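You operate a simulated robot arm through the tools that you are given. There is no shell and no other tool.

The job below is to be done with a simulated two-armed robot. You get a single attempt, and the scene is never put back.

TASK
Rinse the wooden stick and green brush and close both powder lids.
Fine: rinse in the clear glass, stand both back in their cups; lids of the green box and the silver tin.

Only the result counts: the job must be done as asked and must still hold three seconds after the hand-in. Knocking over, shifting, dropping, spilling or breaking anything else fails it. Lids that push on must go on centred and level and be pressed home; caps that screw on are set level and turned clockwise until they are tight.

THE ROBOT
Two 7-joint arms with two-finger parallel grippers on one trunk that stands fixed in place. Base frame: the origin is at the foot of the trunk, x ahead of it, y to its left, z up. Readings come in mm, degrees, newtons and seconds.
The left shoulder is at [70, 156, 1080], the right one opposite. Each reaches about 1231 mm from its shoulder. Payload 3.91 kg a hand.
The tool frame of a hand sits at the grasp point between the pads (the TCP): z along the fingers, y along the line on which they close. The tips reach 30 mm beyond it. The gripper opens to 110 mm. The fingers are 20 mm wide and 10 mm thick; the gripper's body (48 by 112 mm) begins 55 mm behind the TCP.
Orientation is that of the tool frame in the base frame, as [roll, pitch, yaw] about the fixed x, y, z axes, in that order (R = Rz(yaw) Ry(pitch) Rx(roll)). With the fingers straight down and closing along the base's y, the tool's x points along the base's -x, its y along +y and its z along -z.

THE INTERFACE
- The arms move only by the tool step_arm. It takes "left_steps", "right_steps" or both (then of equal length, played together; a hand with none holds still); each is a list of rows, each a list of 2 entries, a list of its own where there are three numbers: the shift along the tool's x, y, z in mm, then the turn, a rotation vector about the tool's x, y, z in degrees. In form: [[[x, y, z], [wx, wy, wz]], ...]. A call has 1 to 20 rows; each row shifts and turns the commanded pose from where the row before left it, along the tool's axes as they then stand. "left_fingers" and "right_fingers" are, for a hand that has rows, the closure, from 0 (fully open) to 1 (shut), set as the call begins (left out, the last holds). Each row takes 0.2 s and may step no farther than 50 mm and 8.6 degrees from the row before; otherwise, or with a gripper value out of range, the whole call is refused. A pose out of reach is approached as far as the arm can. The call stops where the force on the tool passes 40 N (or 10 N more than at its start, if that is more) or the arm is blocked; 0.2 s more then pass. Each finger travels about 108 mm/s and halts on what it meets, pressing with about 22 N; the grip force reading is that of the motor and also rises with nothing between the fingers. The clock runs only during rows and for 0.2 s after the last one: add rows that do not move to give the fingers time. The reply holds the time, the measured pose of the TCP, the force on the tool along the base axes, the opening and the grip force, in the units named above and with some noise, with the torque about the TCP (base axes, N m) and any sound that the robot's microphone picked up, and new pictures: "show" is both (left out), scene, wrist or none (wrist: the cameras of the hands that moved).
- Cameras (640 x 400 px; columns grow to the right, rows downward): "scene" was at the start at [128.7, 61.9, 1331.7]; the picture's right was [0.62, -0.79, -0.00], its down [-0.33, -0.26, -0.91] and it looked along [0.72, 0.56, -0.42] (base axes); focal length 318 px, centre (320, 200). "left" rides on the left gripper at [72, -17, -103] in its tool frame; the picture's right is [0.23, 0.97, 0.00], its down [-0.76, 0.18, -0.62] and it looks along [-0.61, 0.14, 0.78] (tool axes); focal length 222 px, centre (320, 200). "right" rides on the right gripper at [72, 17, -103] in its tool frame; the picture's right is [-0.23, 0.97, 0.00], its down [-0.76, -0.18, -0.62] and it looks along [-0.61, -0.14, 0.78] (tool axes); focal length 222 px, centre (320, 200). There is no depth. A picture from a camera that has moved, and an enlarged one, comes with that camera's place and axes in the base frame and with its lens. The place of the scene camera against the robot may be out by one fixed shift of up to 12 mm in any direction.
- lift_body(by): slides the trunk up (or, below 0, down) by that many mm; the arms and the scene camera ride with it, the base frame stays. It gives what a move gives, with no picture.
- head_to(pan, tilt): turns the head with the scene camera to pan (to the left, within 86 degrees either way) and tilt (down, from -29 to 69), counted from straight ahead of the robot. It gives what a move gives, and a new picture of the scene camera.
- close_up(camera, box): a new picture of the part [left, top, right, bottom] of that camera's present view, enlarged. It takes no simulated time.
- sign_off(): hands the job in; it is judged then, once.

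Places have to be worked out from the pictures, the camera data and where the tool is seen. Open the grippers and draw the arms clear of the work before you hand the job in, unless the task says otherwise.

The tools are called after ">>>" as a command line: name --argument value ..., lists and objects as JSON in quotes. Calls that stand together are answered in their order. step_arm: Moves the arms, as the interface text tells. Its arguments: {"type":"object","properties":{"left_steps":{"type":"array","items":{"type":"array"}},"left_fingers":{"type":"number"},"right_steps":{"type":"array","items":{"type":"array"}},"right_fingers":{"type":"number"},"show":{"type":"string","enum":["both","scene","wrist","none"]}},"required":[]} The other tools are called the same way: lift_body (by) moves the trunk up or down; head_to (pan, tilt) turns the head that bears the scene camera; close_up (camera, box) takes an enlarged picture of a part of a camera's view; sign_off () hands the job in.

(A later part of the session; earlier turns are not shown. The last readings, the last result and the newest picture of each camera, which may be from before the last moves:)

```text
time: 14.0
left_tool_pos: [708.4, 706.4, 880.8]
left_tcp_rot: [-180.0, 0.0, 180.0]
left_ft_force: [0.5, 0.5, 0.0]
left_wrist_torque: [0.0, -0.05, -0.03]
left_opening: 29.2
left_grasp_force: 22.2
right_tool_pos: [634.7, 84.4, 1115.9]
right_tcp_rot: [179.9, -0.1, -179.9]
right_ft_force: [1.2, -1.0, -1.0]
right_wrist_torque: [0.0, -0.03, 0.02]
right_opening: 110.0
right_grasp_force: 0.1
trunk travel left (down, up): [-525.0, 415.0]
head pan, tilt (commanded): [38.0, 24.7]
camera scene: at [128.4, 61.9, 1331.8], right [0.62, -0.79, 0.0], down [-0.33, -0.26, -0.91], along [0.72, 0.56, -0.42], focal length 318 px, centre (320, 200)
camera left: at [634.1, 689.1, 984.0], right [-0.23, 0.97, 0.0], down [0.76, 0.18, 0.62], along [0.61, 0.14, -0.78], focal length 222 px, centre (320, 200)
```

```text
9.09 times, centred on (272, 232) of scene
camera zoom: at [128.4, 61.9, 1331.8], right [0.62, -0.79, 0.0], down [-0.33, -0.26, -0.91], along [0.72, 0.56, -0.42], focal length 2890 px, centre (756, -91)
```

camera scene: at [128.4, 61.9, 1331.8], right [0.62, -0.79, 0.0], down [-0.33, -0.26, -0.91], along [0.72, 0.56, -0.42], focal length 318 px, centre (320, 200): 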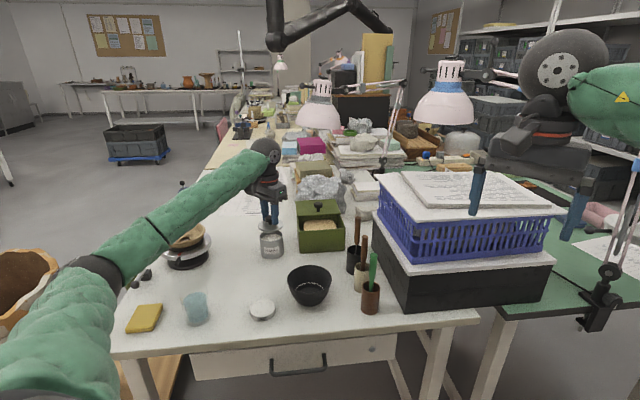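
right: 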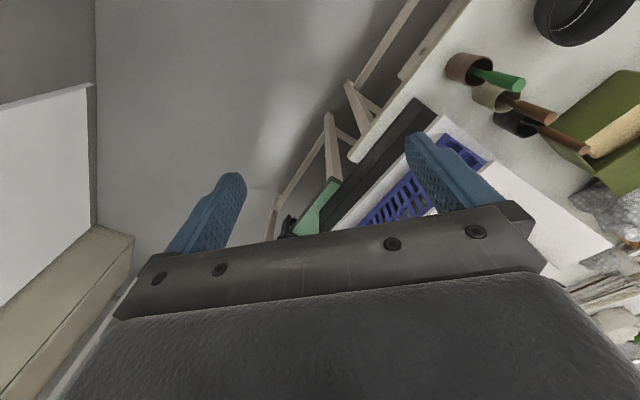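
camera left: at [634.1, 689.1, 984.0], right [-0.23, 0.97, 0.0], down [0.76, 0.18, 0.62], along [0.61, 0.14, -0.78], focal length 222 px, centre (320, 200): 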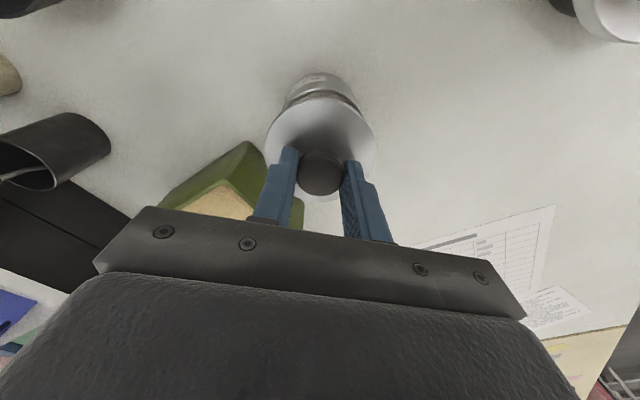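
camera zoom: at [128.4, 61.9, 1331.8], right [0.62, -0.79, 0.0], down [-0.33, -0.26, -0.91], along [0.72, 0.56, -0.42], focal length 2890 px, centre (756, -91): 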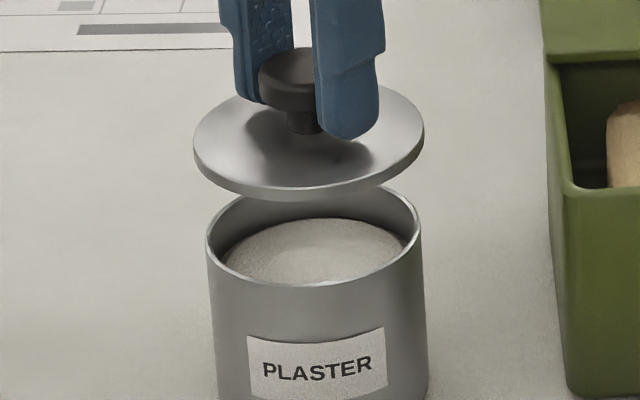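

Residual offset is about (+0.9, +1.5) mm. I correct it and lower 30 mm, then re-check.

>>> step_arm --left_steps '[[[-0.9, 1.5, 0], [0, 0, 0]], [[0, 0, 15], [0, 0, 0]], [[0, 0, 15], [0, 0, 0]], [[0, 0, 0], [0, 0, 0]]]' --show "none"

>>> close_up --camera "left" --box '[275, 70, 365, 130]'

>>> close_up --camera "scene" --box '[250, 210, 294, 254]'

```text
time: 15.0
left_tool_pos: [706.2, 707.2, 850.5]
left_tcp_rot: [179.9, 0.0, 180.0]
left_ft_force: [-0.3, 0.1, 0.5]
left_wrist_torque: [0.0, -0.02, 0.02]
left_opening: 29.0
left_grasp_force: 21.8
right_tool_pos: [635.2, 83.4, 1115.7]
right_tcp_rot: [180.0, 0.1, 180.0]
right_ft_force: [0.4, -0.1, -0.4]
right_wrist_torque: [0.01, 0.0, 0.0]
right_opening: 110.0
right_grasp_force: 0.1
trunk travel left (down, up): [-525.0, 415.0]
head pan, tilt (commanded): [38.0, 24.7]
```

```text
6.67 times, centred on (320, 100) of left
camera zoom: at [633.1, 691.0, 953.6], right [-0.23, 0.97, 0.0], down [0.76, 0.18, 0.62], along [0.61, 0.14, -0.78], focal length 1481 px, centre (320, 867)
```

zoom: 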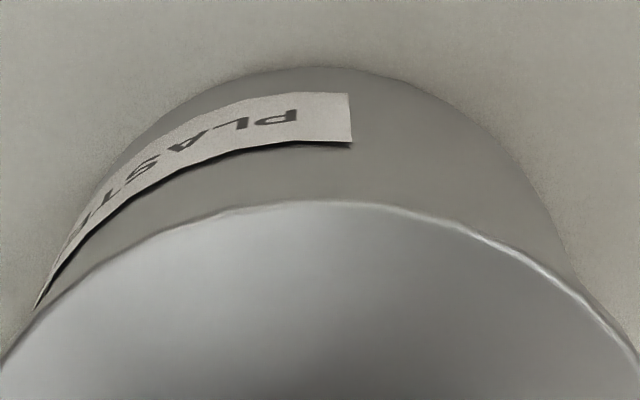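

```text
9.09 times, centred on (272, 232) of scene
camera zoom: at [128.8, 61.8, 1331.7], right [0.62, -0.79, 0.0], down [-0.33, -0.26, -0.91], along [0.72, 0.56, -0.42], focal length 2890 px, centre (756, -91)
```

zoom: 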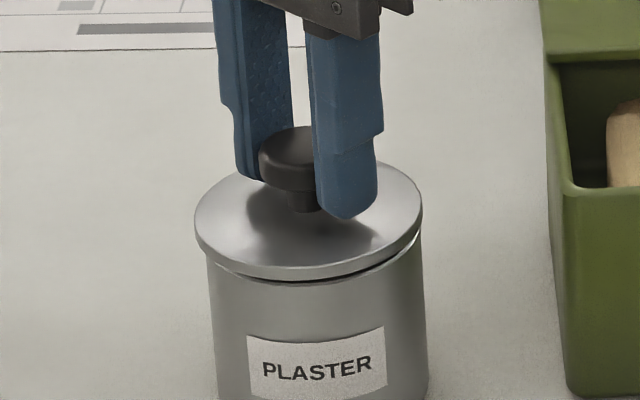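

>>> close_up --camera "scene" --box '[260, 228, 284, 244]'

>>> close_up --camera "left" --box '[240, 80, 400, 220]'

```text
16.00 times, centred on (272, 236) of scene
camera zoom: at [128.8, 61.8, 1331.7], right [0.62, -0.79, 0.0], down [-0.33, -0.26, -0.91], along [0.72, 0.56, -0.42], focal length 5086 px, centre (1088, -376)
```

zoom: 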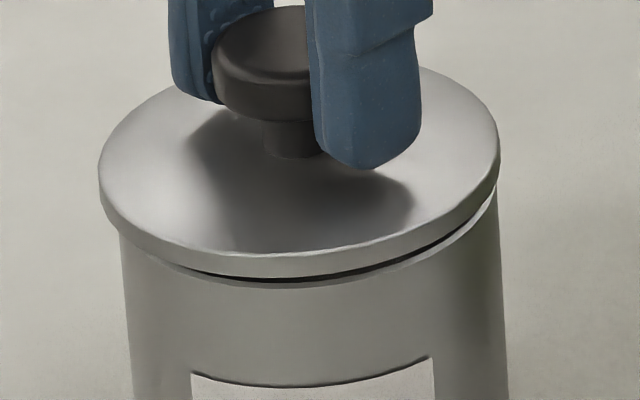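

```text
2.86 times, centred on (320, 150) of left
camera zoom: at [633.1, 691.0, 953.6], right [-0.23, 0.97, 0.0], down [0.76, 0.18, 0.62], along [0.61, 0.14, -0.78], focal length 635 px, centre (320, 343)
```

zoom: 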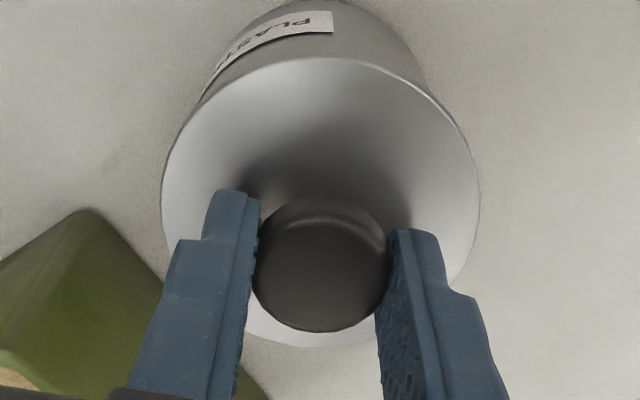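

Residual: scene view says the lid is ~1 mm left, wrist view says depth aligned within ~0.6 mm. I nudge (+0.7, −0.5) and lower gently to contact.

>>> step_arm --left_steps '[[[-0.7, -0.5, 0], [0, 0, 0]], [[0, 0, 2], [0, 0, 0]], [[0, 0, 2], [0, 0, 0]], [[0, 0, 0], [0, 0, 0]]]' --show "none"

>>> close_up --camera "scene" --box '[260, 228, 284, 244]'

```text
time: 16.0
left_tool_pos: [706.1, 706.5, 845.6]
left_tcp_rot: [-180.0, 0.1, 179.9]
left_ft_force: [1.9, 0.7, 4.5]
left_wrist_torque: [0.01, 0.08, 0.01]
left_opening: 29.0
left_grasp_force: 21.9
right_tool_pos: [634.7, 84.0, 1116.7]
right_tcp_rot: [-179.9, 0.1, 179.9]
right_ft_force: [0.1, 0.3, -1.1]
right_wrist_torque: [0.0, 0.02, -0.02]
right_opening: 110.0
right_grasp_force: 0.0
trunk travel left (down, up): [-525.0, 415.0]
head pan, tilt (commanded): [38.0, 24.7]
```

```text
16.00 times, centred on (272, 236) of scene
camera zoom: at [128.6, 61.6, 1331.8], right [0.62, -0.79, 0.0], down [-0.33, -0.26, -0.91], along [0.72, 0.56, -0.42], focal length 5086 px, centre (1088, -376)
```

zoom: 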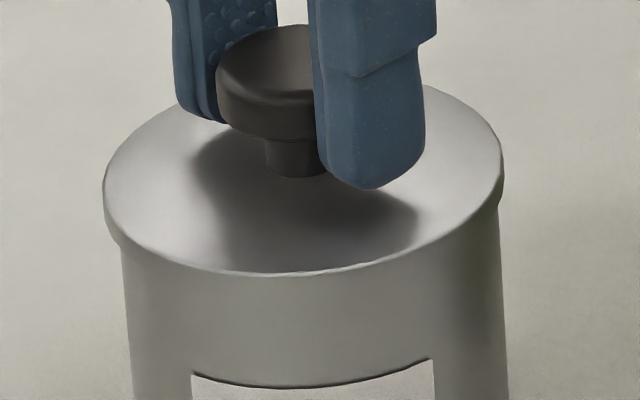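

Contact begins (Fz 4.5 N) with the lid centred within ~0.4 mm. I press on in small steps while watching the force.

>>> step_arm --left_steps '[[[0, 0, 1.5], [0, 0, 0]], [[0, 0, 0], [0, 0, 0]]]' --show "none"

>>> close_up --camera "scene" --box '[260, 228, 284, 244]'

>>> close_up --camera "left" --box '[275, 70, 365, 130]'

```text
time: 16.6
left_tool_pos: [707.1, 707.5, 847.0]
left_tcp_rot: [-180.0, 0.1, -180.0]
left_ft_force: [1.0, -0.2, 10.6]
left_wrist_torque: [0.02, 0.1, 0.0]
left_opening: 28.9
left_grasp_force: 22.2
right_tool_pos: [634.1, 82.9, 1117.1]
right_tcp_rot: [-179.9, 0.1, -180.0]
right_ft_force: [-0.1, 0.7, -0.1]
right_wrist_torque: [-0.04, -0.01, 0.02]
right_opening: 110.0
right_grasp_force: 0.1
trunk travel left (down, up): [-525.0, 415.0]
head pan, tilt (commanded): [38.0, 24.7]
```

```text
16.00 times, centred on (272, 236) of scene
camera zoom: at [128.1, 61.1, 1331.9], right [0.62, -0.79, 0.0], down [-0.33, -0.26, -0.91], along [0.72, 0.56, -0.42], focal length 5086 px, centre (1088, -376)
```

zoom: 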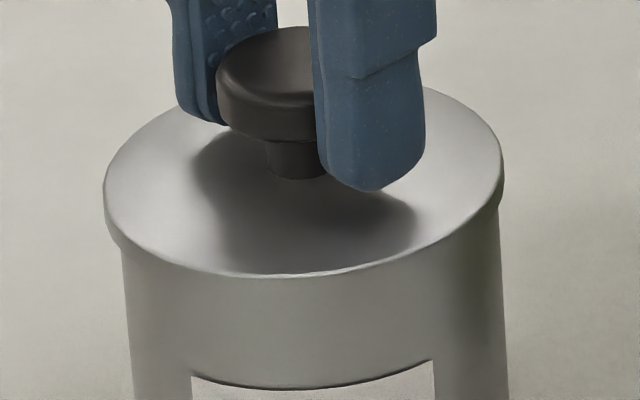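

```text
6.67 times, centred on (320, 100) of left
camera zoom: at [632.8, 690.2, 949.4], right [-0.23, 0.97, 0.0], down [0.76, 0.18, 0.62], along [0.61, 0.14, -0.78], focal length 1481 px, centre (320, 867)
```

zoom: 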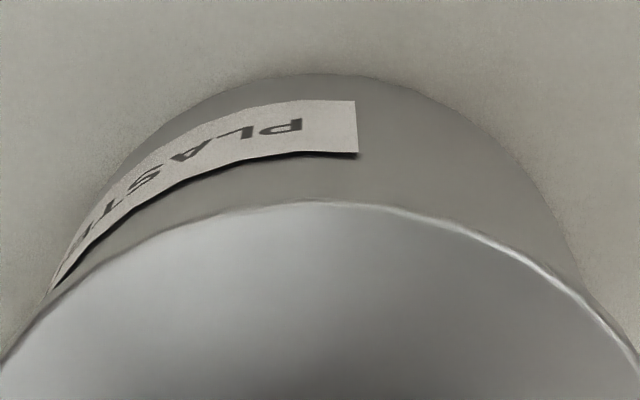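

Force rises to 10.6 N without visible travel; I press further in 1.5 mm increments, listening for a click.

>>> step_arm --left_steps '[[[0, 0, 1.5], [0, 0, 0]], [[0, 0, 1.5], [0, 0, 0]], [[0, 0, 0], [0, 0, 0]]]' --show "none"

>>> close_up --camera "scene" --box '[260, 228, 284, 244]'

```text
time: 17.4
left_tool_pos: [705.3, 707.1, 845.2]
left_tcp_rot: [179.8, 0.1, 179.9]
left_ft_force: [1.7, 5.0, 24.1]
left_wrist_torque: [0.12, -0.04, 0.01]
left_opening: 28.9
left_grasp_force: 21.8
right_tool_pos: [634.3, 82.5, 1117.1]
right_tcp_rot: [-179.9, -0.1, 180.0]
right_ft_force: [-0.5, -0.6, -0.1]
right_wrist_torque: [-0.02, 0.01, -0.01]
right_opening: 110.1
right_grasp_force: 0.0
trunk travel left (down, up): [-525.0, 415.0]
head pan, tilt (commanded): [38.0, 24.7]
```

```text
16.00 times, centred on (272, 236) of scene
camera zoom: at [127.2, 60.6, 1332.0], right [0.62, -0.79, 0.0], down [-0.33, -0.26, -0.91], along [0.72, 0.56, -0.42], focal length 5086 px, centre (1088, -376)
```

zoom: 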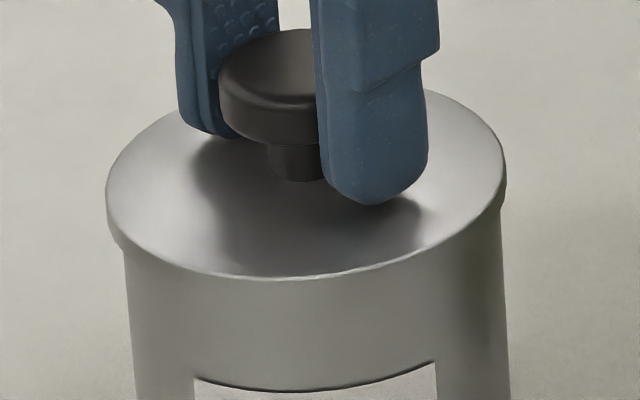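

Fz is 24 N with no travel, so the lid sits on the rim; fingers began to slip slightly. I relieve the downward command, then release.

>>> step_arm --left_steps '[[[0, 0, -4.5], [0, 0, 0]], [[0, 0, 0], [0, 0, 0]]]' --show "none"

>>> step_arm --left_steps '[[[0, 0, 0], [0, 0, 0]], [[0, 0, 0], [0, 0, 0]], [[0, 0, -15], [0, 0, 0]], [[0, 0, -25], [0, 0, 0]], [[0, 0, 0], [0, 0, 0]]]' --left_fingers 0.45 --show "wrist"

>>> close_up --camera "scene" --box '[260, 228, 284, 244]'

>>> close_up --camera "left" --box '[275, 70, 365, 150]'

```text
time: 18.0
left_tool_pos: [707.4, 707.7, 843.8]
left_tcp_rot: [179.9, 0.0, 180.0]
left_ft_force: [-1.8, -1.2, 0.8]
left_wrist_torque: [0.04, -0.05, 0.01]
left_opening: 29.0
left_grasp_force: 22.2
right_tool_pos: [635.7, 83.6, 1116.2]
right_tcp_rot: [180.0, 0.0, -180.0]
right_ft_force: [-0.1, -0.9, 0.3]
right_wrist_torque: [0.0, -0.03, -0.02]
right_opening: 110.0
right_grasp_force: 0.0
trunk travel left (down, up): [-525.0, 415.0]
head pan, tilt (commanded): [38.0, 24.7]
```

```text
time: 19.2
left_tool_pos: [707.6, 708.2, 885.8]
left_tcp_rot: [180.0, 0.0, -180.0]
left_ft_force: [0.2, 0.4, 0.0]
left_wrist_torque: [0.0, 0.06, -0.02]
left_opening: 60.7
left_grasp_force: 0.0
right_tool_pos: [635.0, 84.9, 1116.6]
right_tcp_rot: [-180.0, 0.0, -179.9]
right_ft_force: [-0.4, -0.4, 0.2]
right_wrist_torque: [0.0, 0.0, 0.0]
right_opening: 109.9
right_grasp_force: 0.0
trunk travel left (down, up): [-525.0, 415.0]
head pan, tilt (commanded): [38.0, 24.7]
heard: snap
camera left: at [634.7, 691.4, 988.4], right [-0.23, 0.97, 0.0], down [0.76, 0.18, 0.62], along [0.61, 0.14, -0.78], focal length 222 px, centre (320, 200)
```

left: 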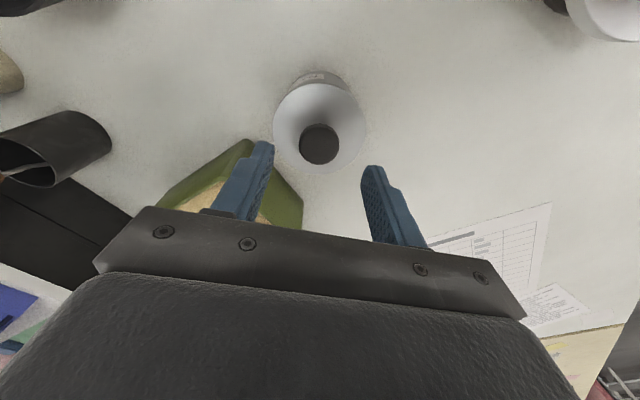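

```text
16.00 times, centred on (272, 236) of scene
camera zoom: at [128.9, 62.2, 1331.6], right [0.62, -0.79, 0.0], down [-0.33, -0.26, -0.91], along [0.72, 0.56, -0.42], focal length 5086 px, centre (1088, -376)
```

zoom: 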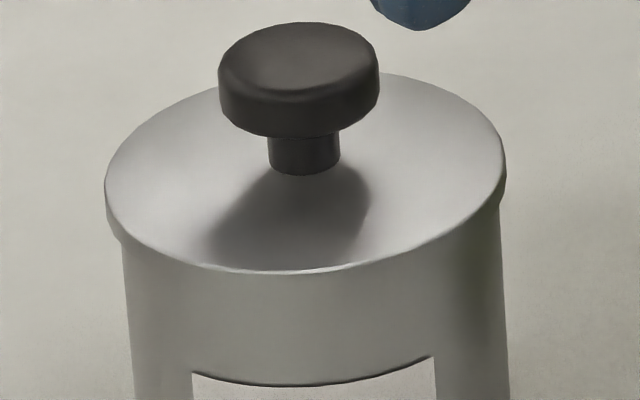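

```text
5.00 times, centred on (320, 110) of left
camera zoom: at [634.7, 691.4, 988.4], right [-0.23, 0.97, 0.0], down [0.76, 0.18, 0.62], along [0.61, 0.14, -0.78], focal length 1111 px, centre (320, 650)
```

zoom: 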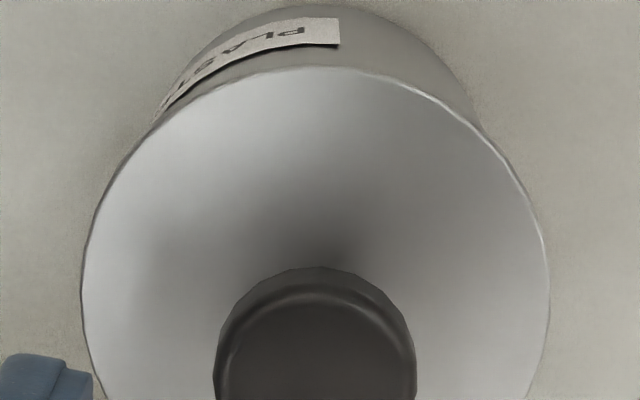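

A "snap" was heard and the lid is level. To be sure it's home, I'll shut the fingers and press gently on top of the knob.

>>> step_arm --left_steps '[[[0, 0, 0], [0, 0, 0]], [[0, 0, 0], [0, 0, 0]], [[0, 0, 0], [0, 0, 0]], [[0, 0, 12], [0, 0, 0]], [[0, 0, 8], [0, 0, 0]], [[0, 0, 0], [0, 0, 0]]]' --left_fingers 1.0 --show "none"

>>> close_up --camera "scene" --box '[254, 220, 290, 244]'

>>> close_up --camera "left" --box '[240, 80, 400, 220]'

```text
time: 20.6
left_tool_pos: [707.8, 706.3, 865.9]
left_tcp_rot: [-180.0, 0.0, 180.0]
left_ft_force: [0.9, 0.3, -0.1]
left_wrist_torque: [-0.01, 0.0, -0.03]
left_opening: 0.0
left_grasp_force: 22.2
right_tool_pos: [635.1, 84.1, 1116.2]
right_tcp_rot: [-179.9, 0.1, 179.9]
right_ft_force: [-0.4, 0.3, -0.5]
right_wrist_torque: [0.0, 0.0, -0.01]
right_opening: 110.0
right_grasp_force: 0.0
trunk travel left (down, up): [-525.0, 415.0]
head pan, tilt (commanded): [38.0, 24.7]
```

```text
16.00 times, centred on (272, 232) of scene
camera zoom: at [128.8, 61.9, 1331.7], right [0.62, -0.79, 0.0], down [-0.33, -0.26, -0.91], along [0.72, 0.56, -0.42], focal length 5086 px, centre (1088, -312)
```

zoom: 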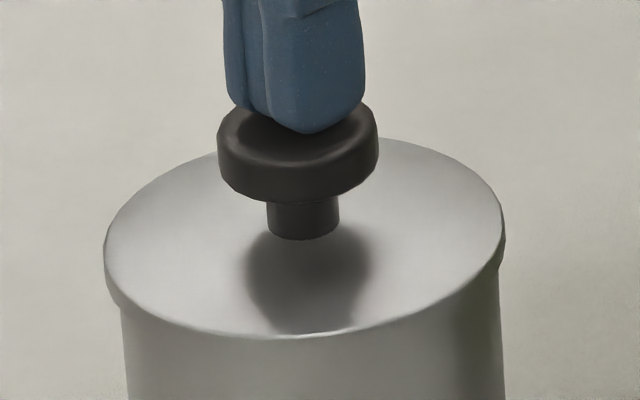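

```text
2.86 times, centred on (320, 150) of left
camera zoom: at [634.4, 690.9, 969.5], right [-0.23, 0.97, 0.0], down [0.76, 0.18, 0.62], along [0.61, 0.14, -0.78], focal length 635 px, centre (320, 343)
```

zoom: 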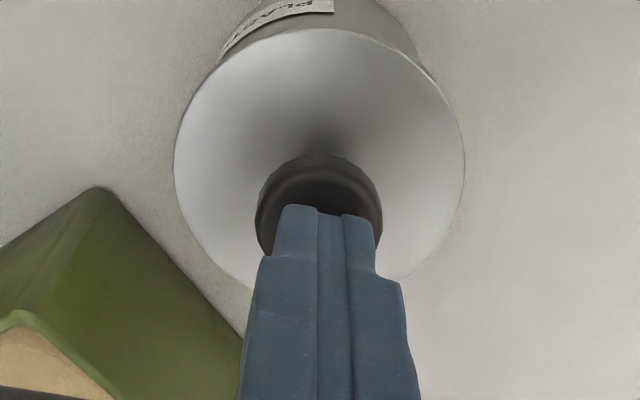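

Fingertips are just above the knob centre. I press down in small steps.

>>> step_arm --left_steps '[[[0, 0, 4], [0, 0, 0]], [[0, 0, 3], [0, 0, 0]], [[0, 0, 3], [0, 0, 0]], [[0, 0, 2], [0, 0, 0]], [[0, 0, 0], [0, 0, 0]]]' --show "none"

>>> close_up --camera "scene" --box '[254, 220, 290, 244]'

```text
time: 21.3
left_tool_pos: [706.7, 707.9, 866.2]
left_tcp_rot: [179.8, 0.6, -179.9]
left_ft_force: [-2.5, -7.8, 14.6]
left_wrist_torque: [-0.19, 0.14, -0.02]
left_opening: 0.0
left_grasp_force: 22.1
right_tool_pos: [633.8, 81.6, 1115.6]
right_tcp_rot: [-180.0, -0.1, 180.0]
right_ft_force: [0.3, -0.2, 0.2]
right_wrist_torque: [0.03, 0.0, -0.02]
right_opening: 109.8
right_grasp_force: 0.1
trunk travel left (down, up): [-525.0, 415.0]
head pan, tilt (commanded): [38.0, 24.7]
stopped in row 3 (left hand): the force on the tool passed its limit at 44 N (the readings are from after the stop); the commanded pose is now the measured one
```

```text
16.00 times, centred on (272, 232) of scene
camera zoom: at [127.7, 60.6, 1331.7], right [0.62, -0.79, 0.0], down [-0.33, -0.26, -0.91], along [0.72, 0.56, -0.42], focal length 5086 px, centre (1088, -312)
```

zoom: 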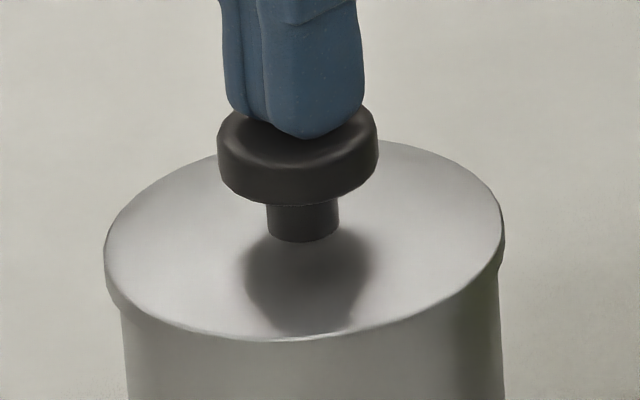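

Pressed to 44 N and it's solid; nothing moved. I lift away and check the lid and tin.

>>> step_arm --left_steps '[[[0, 0, -10], [0, 0, 0]], [[0, 0, -30], [0, 0, 0]], [[0, 0, -40], [0, 0, 0]], [[0, 0, -40], [0, 0, 0]], [[0, 0, 0], [0, 0, 0]]]' --left_fingers 0.4 --show "both"

>>> close_up --camera "scene" --box '[250, 218, 298, 262]'

```text
time: 22.5
left_tool_pos: [707.3, 707.1, 980.8]
left_tcp_rot: [-180.0, 0.3, -180.0]
left_ft_force: [0.7, -0.1, -0.6]
left_wrist_torque: [-0.02, 0.02, 0.0]
left_opening: 66.1
left_grasp_force: 0.0
right_tool_pos: [636.8, 83.8, 1115.1]
right_tcp_rot: [-179.8, -0.1, 180.0]
right_ft_force: [-0.5, -0.4, -0.4]
right_wrist_torque: [0.01, 0.02, 0.0]
right_opening: 110.1
right_grasp_force: 0.1
trunk travel left (down, up): [-525.0, 415.0]
head pan, tilt (commanded): [38.0, 24.7]
camera scene: at [129.9, 62.7, 1331.4], right [0.62, -0.79, 0.0], down [-0.33, -0.26, -0.91], along [0.72, 0.56, -0.42], focal length 318 px, centre (320, 200)
camera left: at [632.8, 691.0, 1083.1], right [-0.23, 0.97, 0.0], down [0.76, 0.18, 0.63], along [0.61, 0.14, -0.78], focal length 222 px, centre (320, 200)
```

scene: 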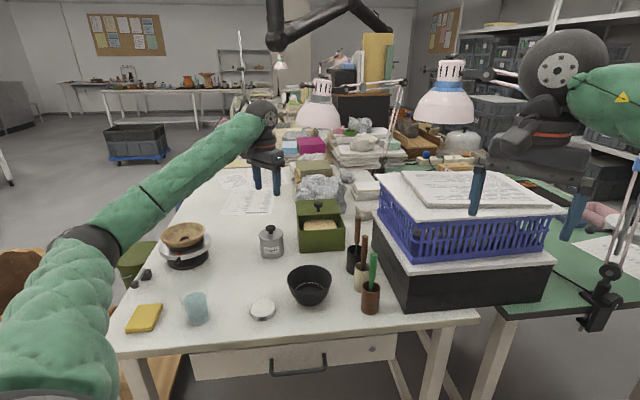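
left: 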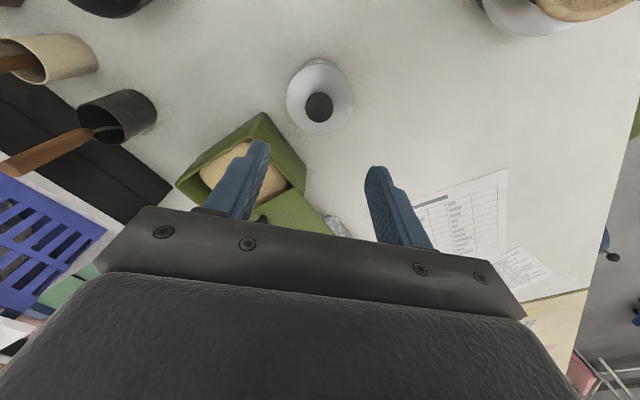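

```text
9.09 times, centred on (274, 240) of scene
camera zoom: at [129.9, 62.7, 1331.4], right [0.62, -0.79, 0.0], down [-0.33, -0.26, -0.91], along [0.72, 0.56, -0.42], focal length 2890 px, centre (738, -164)
```

zoom: 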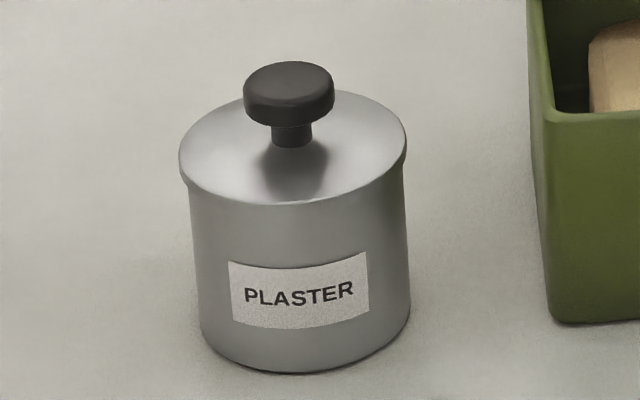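

The tin is closed properly. Now the green box: knob ≈(889,663), slide direction u=(0.707,0.707). I yaw the left hand 45° so the fingers close along the slide direction and hover over the knob.

>>> step_arm --left_steps '[[[0, 0, 0], [0, 0, 7.5]], [[0, 0, 0], [0, 0, 7.5]], [[0, 0, 0], [0, 0, 7.5]], [[0, 0, 0], [0, 0, 7.5]], [[0, 0, 0], [0, 0, 7.5]], [[0, 0, 0], [0, 0, 7.5]], [[-39.9, 24.3, 0], [0, 0, 0]], [[-39.9, 24.3, 0], [0, 0, 0]], [[-39.9, 24.3, 0], [0, 0, 0]], [[-39.9, 24.3, 0], [0, 0, 0]], [[0, 0, 0], [0, 0, 0]]]' --show "both"

>>> close_up --camera "left" --box '[220, 50, 420, 200]'

```text
time: 24.9
left_tool_pos: [888.0, 662.7, 983.4]
left_tcp_rot: [179.5, 0.3, 135.1]
left_ft_force: [0.1, -0.1, 0.7]
left_wrist_torque: [-0.04, -0.08, 0.03]
left_opening: 65.9
left_grasp_force: 0.0
right_tool_pos: [634.4, 83.4, 1116.7]
right_tcp_rot: [-179.9, 0.0, 180.0]
right_ft_force: [-0.2, -0.3, 0.3]
right_wrist_torque: [0.01, -0.01, -0.01]
right_opening: 110.3
right_grasp_force: 0.0
trunk travel left (down, up): [-525.0, 415.0]
head pan, tilt (commanded): [38.0, 24.7]
camera scene: at [128.0, 62.3, 1331.8], right [0.62, -0.79, 0.0], down [-0.33, -0.26, -0.91], along [0.72, 0.56, -0.42], focal length 318 px, centre (320, 200)
camera left: at [821.9, 701.4, 1085.5], right [0.53, 0.85, 0.01], down [0.66, -0.41, 0.63], along [0.54, -0.33, -0.78], focal length 222 px, centre (320, 200)
```

scene: 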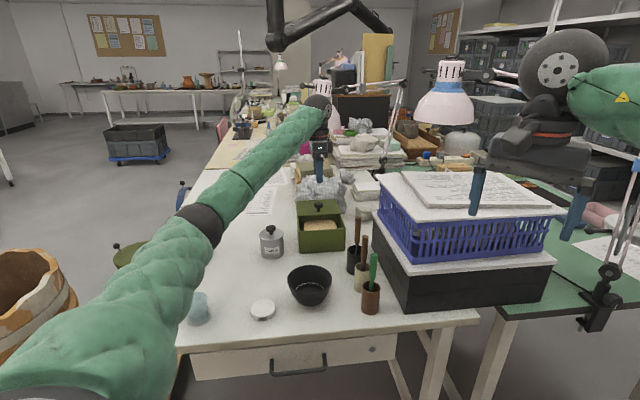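
left: 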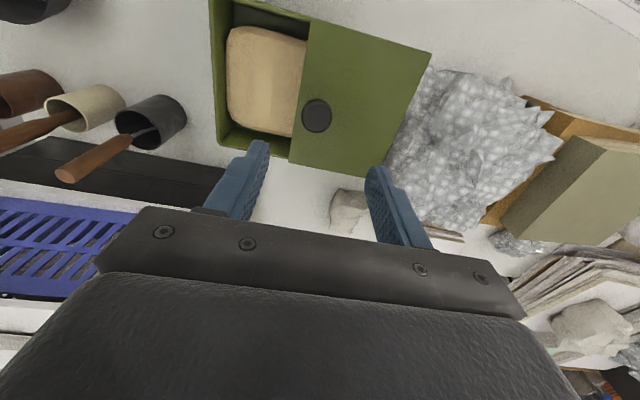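

```text
2.67 times, centred on (320, 125) of left
camera zoom: at [821.9, 701.4, 1085.5], right [0.53, 0.85, 0.01], down [0.66, -0.41, 0.63], along [0.54, -0.33, -0.78], focal length 592 px, centre (320, 400)
```

zoom: 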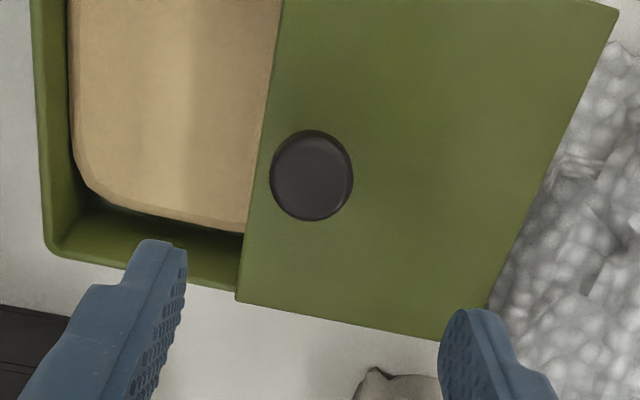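

Knob is at tool offset (0.8, −3.7), ~120 mm below the TCP. I correct and descend 80 mm for a closer check.

>>> step_arm --left_steps '[[[0.8, -3.7, 30], [0, 0, 0]], [[0, 0, 30], [0, 0, 0]], [[0, 0, 20], [0, 0, 0]], [[0, 0, 0], [0, 0, 0]]]' --show "none"

>>> close_up --camera "left" --box '[220, 80, 420, 230]'

>>> close_up --camera "scene" --box '[290, 170, 350, 230]'

```text
time: 25.9
left_tool_pos: [885.2, 663.2, 903.6]
left_tcp_rot: [179.5, 0.2, 135.1]
left_ft_force: [0.2, 0.7, -0.2]
left_wrist_torque: [0.0, 0.0, -0.01]
left_opening: 65.9
left_grasp_force: 0.1
right_tool_pos: [636.6, 82.8, 1117.3]
right_tcp_rot: [-179.9, -0.1, -180.0]
right_ft_force: [0.4, 0.0, 0.7]
right_wrist_torque: [0.0, 0.02, 0.01]
right_opening: 110.0
right_grasp_force: 0.2
trunk travel left (down, up): [-525.0, 415.0]
head pan, tilt (commanded): [38.0, 24.7]
```

```text
2.67 times, centred on (320, 155) of left
camera zoom: at [820.6, 702.5, 1007.3], right [0.53, 0.85, 0.01], down [0.66, -0.41, 0.63], along [0.54, -0.33, -0.78], focal length 592 px, centre (320, 320)
```

zoom: 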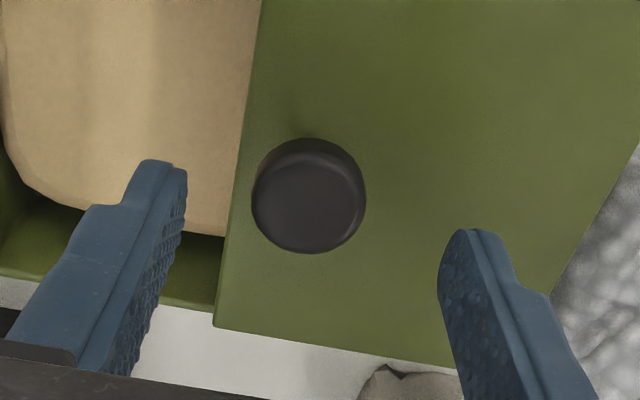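

```text
6.67 times, centred on (320, 200) of scene
camera zoom: at [128.8, 61.6, 1331.7], right [0.62, -0.79, 0.0], down [-0.33, -0.26, -0.91], along [0.72, 0.56, -0.42], focal length 2119 px, centre (320, 200)
```

zoom: 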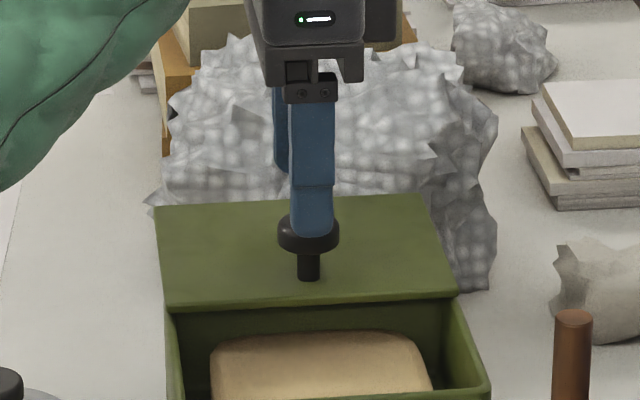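

Knob is ~3 mm toward −y of the tool and its top 42 mm below the TCP. I shift and lower 28 mm, then check before closing.

>>> step_arm --left_steps '[[[0, -3, 0], [0, 0, 0]], [[0, 0, 14], [0, 0, 0]], [[0, 0, 14], [0, 0, 0]], [[0, 0, 0], [0, 0, 0]]]' --show "none"

>>> close_up --camera "left" --box '[220, 80, 420, 230]'

>>> close_up --camera "scene" --box '[290, 180, 350, 240]'

```text
time: 26.9
left_tool_pos: [883.5, 660.6, 876.9]
left_tcp_rot: [179.5, 0.3, 135.0]
left_ft_force: [0.4, -0.3, -0.1]
left_wrist_torque: [0.01, 0.01, 0.01]
left_opening: 66.1
left_grasp_force: 0.0
right_tool_pos: [634.9, 84.0, 1116.0]
right_tcp_rot: [180.0, -0.1, 179.9]
right_ft_force: [0.0, 0.2, -0.1]
right_wrist_torque: [0.01, 0.01, 0.0]
right_opening: 110.0
right_grasp_force: 0.1
trunk travel left (down, up): [-525.0, 415.0]
head pan, tilt (commanded): [38.0, 24.7]
```

```text
2.67 times, centred on (320, 155) of left
camera zoom: at [818.3, 699.8, 979.9], right [0.53, 0.85, 0.01], down [0.66, -0.41, 0.63], along [0.54, -0.33, -0.78], focal length 592 px, centre (320, 320)
```

zoom: 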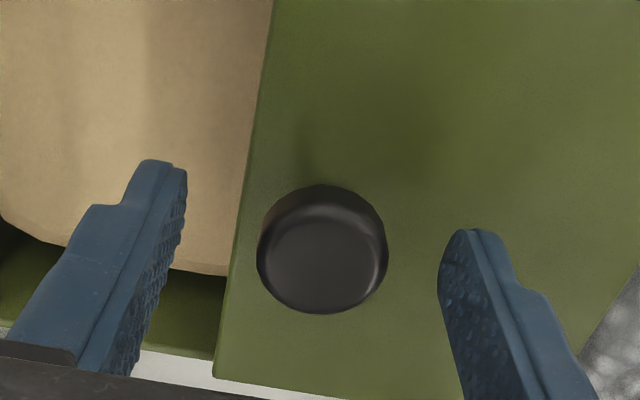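

```text
6.67 times, centred on (320, 210) of scene
camera zoom: at [128.9, 61.8, 1331.7], right [0.62, -0.79, 0.0], down [-0.33, -0.26, -0.91], along [0.72, 0.56, -0.42], focal length 2119 px, centre (320, 133)
```

zoom: 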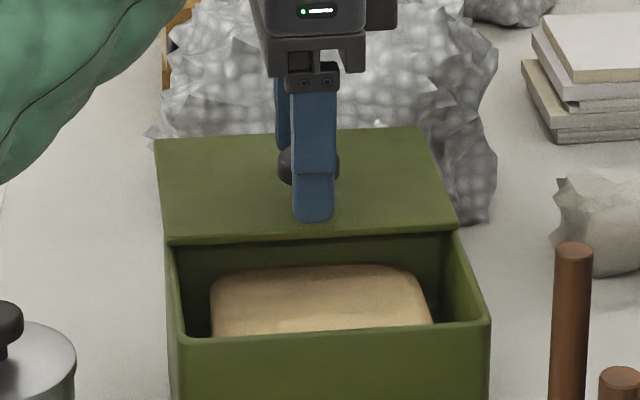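

Well centred, tips ~15 mm below the knob's top. Closing on it.

>>> step_arm --left_steps '[[[0, 0, 0], [0, 0, 0]], [[0, 0, 0], [0, 0, 0]], [[0, 0, 0], [0, 0, 0]]]' --left_fingers 1.0 --show "none"

>>> close_up --camera "scene" --box '[290, 180, 350, 240]'

```text
time: 27.7
left_tool_pos: [883.6, 661.7, 876.5]
left_tcp_rot: [179.7, 0.2, 135.1]
left_ft_force: [-0.6, 0.2, -0.5]
left_wrist_torque: [-0.11, 0.04, -0.02]
left_opening: 31.1
left_grasp_force: 45.3
right_tool_pos: [636.1, 83.5, 1116.0]
right_tcp_rot: [180.0, 0.0, 180.0]
right_ft_force: [0.1, 0.7, 0.5]
right_wrist_torque: [-0.01, -0.03, 0.0]
right_opening: 110.0
right_grasp_force: 0.0
trunk travel left (down, up): [-525.0, 415.0]
head pan, tilt (commanded): [38.0, 24.7]
```

```text
6.67 times, centred on (320, 210) of scene
camera zoom: at [129.0, 61.9, 1331.6], right [0.62, -0.79, 0.0], down [-0.33, -0.26, -0.91], along [0.72, 0.56, -0.42], focal length 2119 px, centre (320, 133)
```

zoom: 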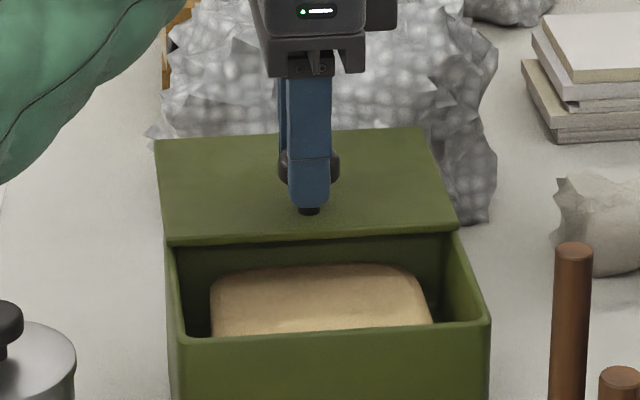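

Gripped (31 mm). Now I slide the lid toward the front (−u, tool −y), first 20 mm to see the resistance.

>>> step_arm --left_steps '[[[0, -5, 0], [0, 0, 0]], [[0, -5, 0], [0, 0, 0]], [[0, -5, 0], [0, 0, 0]], [[0, -5, 0], [0, 0, 0]], [[0, 0, 0], [0, 0, 0]]]' --show "none"

>>> close_up --camera "scene" --box '[285, 185, 355, 255]'

>>> close_up --camera "left" --box '[180, 20, 460, 230]'

```text
time: 28.9
left_tool_pos: [870.5, 644.0, 881.6]
left_tcp_rot: [179.3, 0.1, 135.1]
left_ft_force: [-5.4, 6.9, -28.1]
left_wrist_torque: [0.24, 0.87, 0.01]
left_opening: 31.2
left_grasp_force: 45.1
right_tool_pos: [635.0, 77.9, 1118.4]
right_tcp_rot: [179.9, 0.0, -179.9]
right_ft_force: [0.1, -0.5, -0.7]
right_wrist_torque: [0.01, 0.0, 0.01]
right_opening: 110.0
right_grasp_force: 0.0
trunk travel left (down, up): [-525.0, 415.0]
head pan, tilt (commanded): [38.0, 24.7]
```

```text
5.71 times, centred on (320, 220) of scene
camera zoom: at [128.8, 56.4, 1333.1], right [0.61, -0.79, 0.0], down [-0.33, -0.25, -0.91], along [0.72, 0.56, -0.42], focal length 1816 px, centre (320, 86)
```

zoom: 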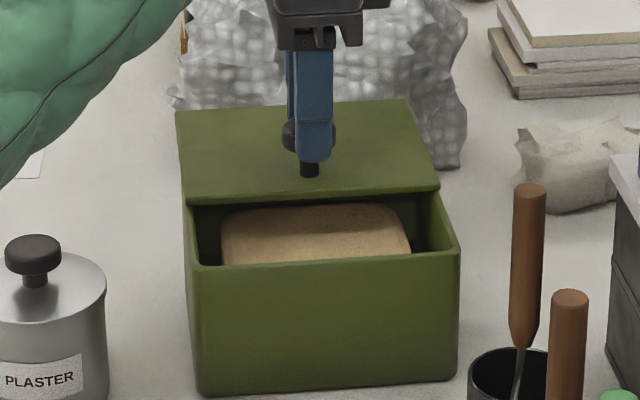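

```text
1.90 times, centred on (320, 125) of left
camera zoom: at [804.7, 682.5, 985.1], right [0.53, 0.85, 0.01], down [0.66, -0.42, 0.63], along [0.54, -0.32, -0.78], focal length 423 px, centre (320, 343)
```

zoom: 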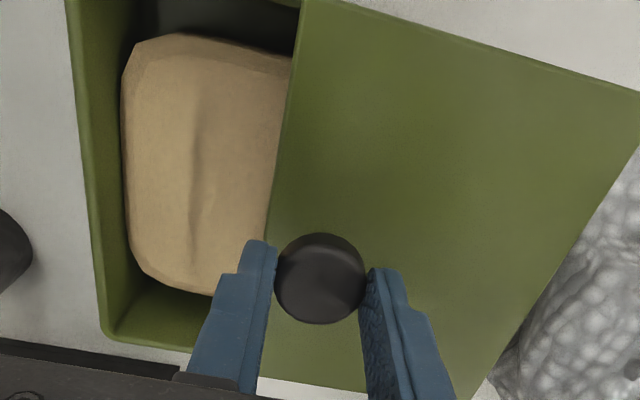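

Fz on the tool is −28 N and the whole robot shifted slightly, which is suspicious — something on the arm may be touching. I look at the full scene before moving on.

>>> close_up --camera "scene" --box '[0, 0, 640, 400]'

>>> close_up --camera "scene" --box '[100, 120, 340, 400]'

>>> close_up --camera "right" --box '[440, 0, 640, 250]'

```text
1.00 times, centred on (320, 200) of scene (not enlarged: the box is as wide or as high as the picture)
camera zoom: at [128.8, 56.4, 1333.1], right [0.61, -0.79, 0.0], down [-0.33, -0.25, -0.91], along [0.72, 0.56, -0.42], focal length 318 px, centre (320, 200)
```

zoom: 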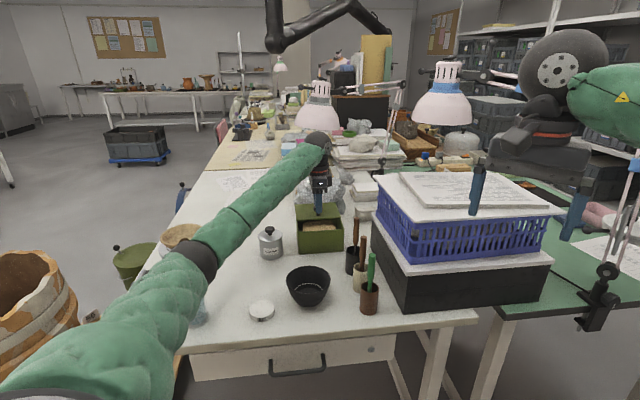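

```text
1.43 times, centred on (220, 260) of scene
camera zoom: at [128.8, 56.4, 1333.1], right [0.61, -0.79, 0.0], down [-0.33, -0.25, -0.91], along [0.72, 0.56, -0.42], focal length 454 px, centre (463, 114)
```

zoom: 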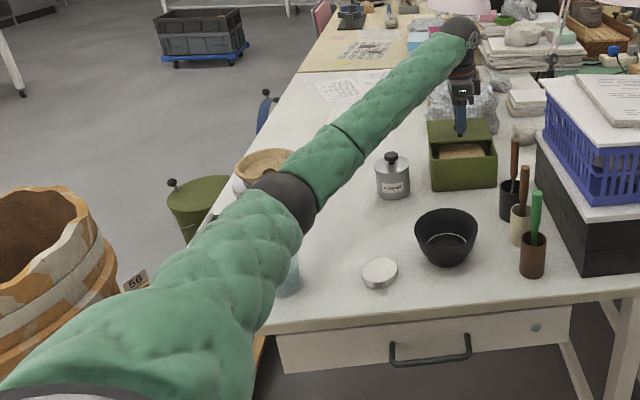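

```text
1.60 times, centred on (540, 125) of right
camera zoom: at [562.2, 94.1, 1220.6], right [0.23, 0.97, 0.0], down [0.76, -0.18, 0.62], along [0.61, -0.14, -0.78], focal length 355 px, centre (-32, 320)
```

zoom: 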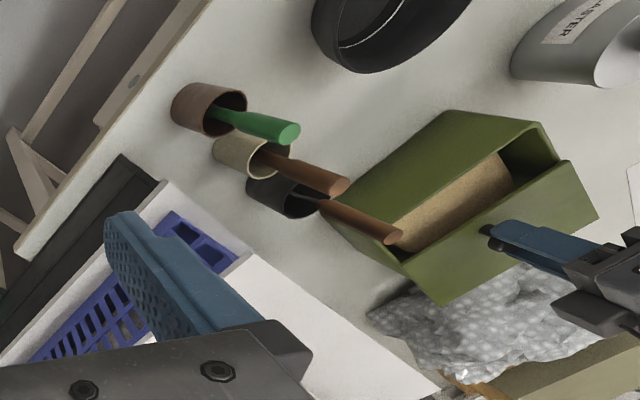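

I hold still one moment to see whether these readings persist.

>>> step_arm --left_steps '[[[0, 0, 0], [0, 0, 0]]]' --show "none"

>>> close_up --camera "scene" --box '[285, 185, 355, 255]'

```text
time: 29.3
left_tool_pos: [868.9, 642.0, 881.6]
left_tcp_rot: [179.3, 0.2, 135.1]
left_ft_force: [-3.9, 4.7, -19.5]
left_wrist_torque: [0.23, 0.85, 0.08]
left_opening: 31.1
left_grasp_force: 44.9
right_tool_pos: [634.7, 77.7, 1118.1]
right_tcp_rot: [179.7, 0.0, 179.9]
right_ft_force: [0.1, -0.1, -0.3]
right_wrist_torque: [0.03, 0.02, -0.01]
right_opening: 110.0
right_grasp_force: 0.1
trunk travel left (down, up): [-525.0, 415.0]
head pan, tilt (commanded): [38.0, 24.7]
```

```text
5.71 times, centred on (320, 220) of scene
camera zoom: at [127.8, 55.9, 1332.7], right [0.62, -0.79, 0.0], down [-0.33, -0.25, -0.91], along [0.72, 0.56, -0.41], focal length 1816 px, centre (320, 86)
```

zoom: 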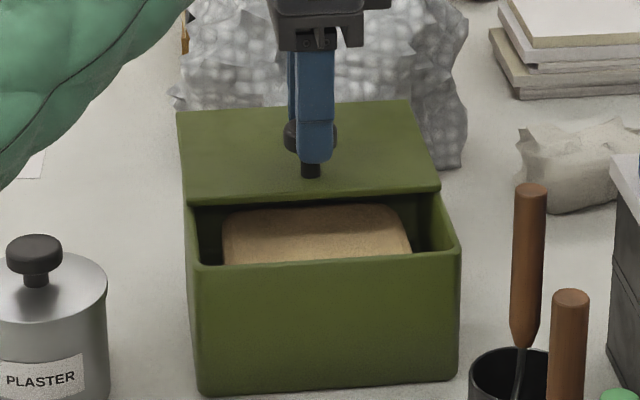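

The tool is being held ~5 mm high relative to the command, and the trunk appears swayed right, as if the arm itself is pressing on something. I turn the head to look along the left arm.

>>> head_to --pan 62 --tilt 45

```text
time: 30.2
left_tool_pos: [868.6, 642.3, 883.4]
left_tcp_rot: [179.3, 0.2, 135.2]
left_ft_force: [4.4, -4.2, 6.3]
left_wrist_torque: [0.14, 0.71, 0.01]
left_opening: 31.1
left_grasp_force: 45.2
right_tool_pos: [633.5, 78.0, 1117.0]
right_tcp_rot: [179.8, 0.1, 180.0]
right_ft_force: [0.0, -0.1, 0.0]
right_wrist_torque: [0.0, 0.0, -0.04]
right_opening: 110.1
right_grasp_force: 0.1
trunk travel left (down, up): [-525.0, 415.0]
head pan, tilt (commanded): [62.0, 45.0]
camera scene: at [91.8, 71.0, 1301.2], right [0.88, -0.47, 0.0], down [-0.33, -0.62, -0.71], along [0.33, 0.63, -0.7], focal length 318 px, centre (320, 200)
```

scene: 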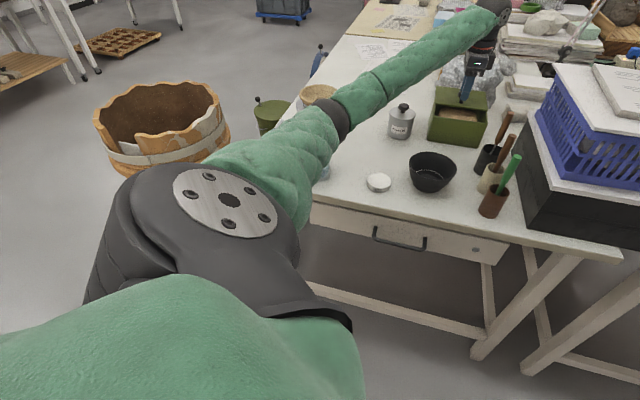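

The hand forces have relaxed but the robot still reads shifted ~6 mm in −y. I'll release the knob and see whether the readings return to normal.

>>> step_arm --left_steps '[[[0, 0, 0], [0, 0, 0]], [[0, 0, 0], [0, 0, 0]], [[0, 0, 0], [0, 0, 0]]]' --left_fingers 0.4 --show "scene"

>>> close_up --camera "left" --box '[180, 20, 460, 230]'

```text
time: 31.0
left_tool_pos: [868.1, 643.7, 881.1]
left_tcp_rot: [179.4, 0.2, 135.1]
left_ft_force: [0.4, 0.0, 0.0]
left_wrist_torque: [0.02, 0.0, 0.02]
left_opening: 65.8
left_grasp_force: 0.2
right_tool_pos: [634.3, 78.9, 1118.1]
right_tcp_rot: [179.7, 0.1, 180.0]
right_ft_force: [-0.2, 0.3, -1.5]
right_wrist_torque: [0.0, 0.01, 0.03]
right_opening: 110.1
right_grasp_force: 0.0
trunk travel left (down, up): [-525.0, 415.0]
head pan, tilt (commanded): [62.0, 45.0]
camera scene: at [91.9, 71.8, 1301.2], right [0.88, -0.47, 0.0], down [-0.33, -0.62, -0.71], along [0.33, 0.63, -0.7], focal length 318 px, centre (320, 200)
```

scene: 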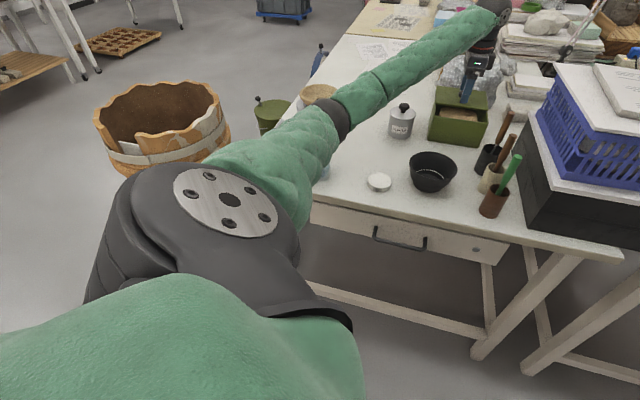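

```text
1.90 times, centred on (320, 125) of left
camera zoom: at [802.7, 682.3, 983.9], right [0.53, 0.85, 0.01], down [0.66, -0.42, 0.63], along [0.54, -0.32, -0.78], focal length 423 px, centre (320, 343)
```

zoom: 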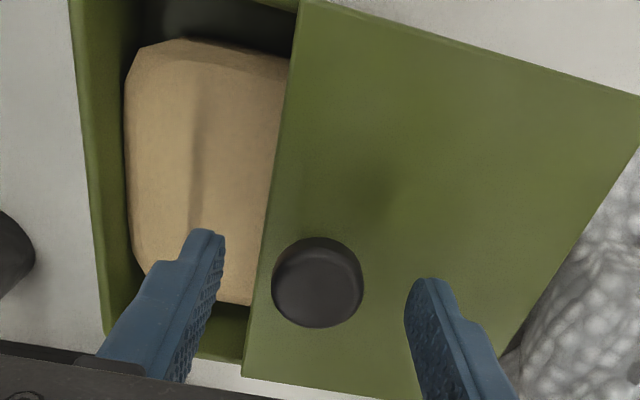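

With the knob free and zero hand force, the offset remains, so an arm link (not the hand) is pressing on something. I raise the hand to see if it clears.

>>> step_arm --left_steps '[[[0, 0, -10], [0, 0, 0]], [[0, 0, -20], [0, 0, 0]], [[0, 0, -20], [0, 0, 0]], [[0, 0, 0], [0, 0, 0]]]' --show "scene"

```text
time: 32.0
left_tool_pos: [870.8, 645.7, 921.4]
left_tcp_rot: [179.8, 0.1, 135.1]
left_ft_force: [0.6, 0.8, -0.2]
left_wrist_torque: [0.01, 0.02, 0.02]
left_opening: 65.9
left_grasp_force: 0.1
right_tool_pos: [636.8, 84.0, 1116.1]
right_tcp_rot: [-180.0, -0.2, 179.9]
right_ft_force: [0.7, 0.5, -0.5]
right_wrist_torque: [-0.01, 0.02, 0.0]
right_opening: 109.9
right_grasp_force: 0.1
trunk travel left (down, up): [-525.0, 415.0]
head pan, tilt (commanded): [62.0, 45.0]
camera scene: at [95.6, 77.3, 1300.2], right [0.88, -0.47, 0.0], down [-0.33, -0.62, -0.71], along [0.33, 0.62, -0.71], focal length 318 px, centre (320, 200)
```

scene: 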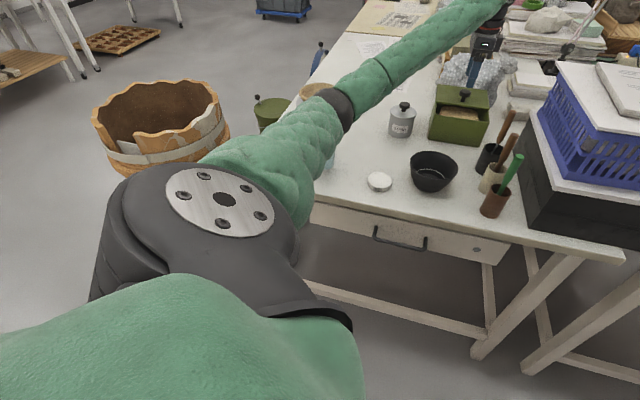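

Readings are normal again at this height, so a link of the arm was resting on something when low. I zoom in to check around the elbow, glass and wheel.

>>> close_up --camera "scene" --box '[260, 60, 420, 220]'

>>> close_up --camera "scene" --box '[280, 100, 360, 200]'

```text
2.50 times, centred on (340, 140) of scene
camera zoom: at [95.6, 77.3, 1300.2], right [0.88, -0.47, 0.0], down [-0.33, -0.62, -0.71], along [0.33, 0.62, -0.71], focal length 795 px, centre (270, 350)
```

zoom: 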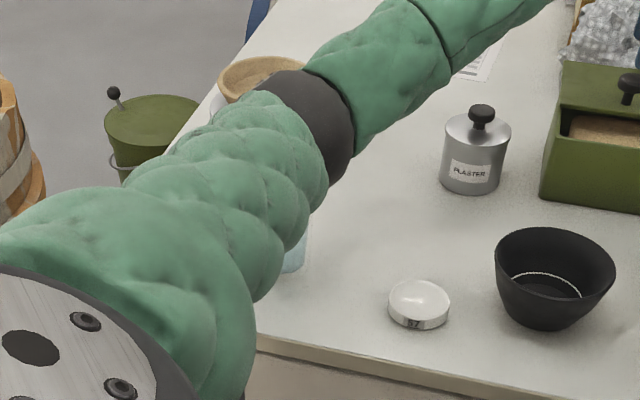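

```text
4.00 times, centred on (320, 150) of scene
camera zoom: at [95.6, 77.3, 1300.2], right [0.88, -0.47, 0.0], down [-0.33, -0.62, -0.71], along [0.33, 0.62, -0.71], focal length 1272 px, centre (320, 400)
```

zoom: 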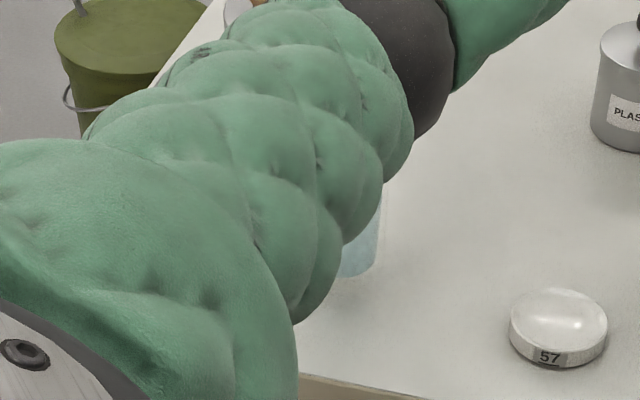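

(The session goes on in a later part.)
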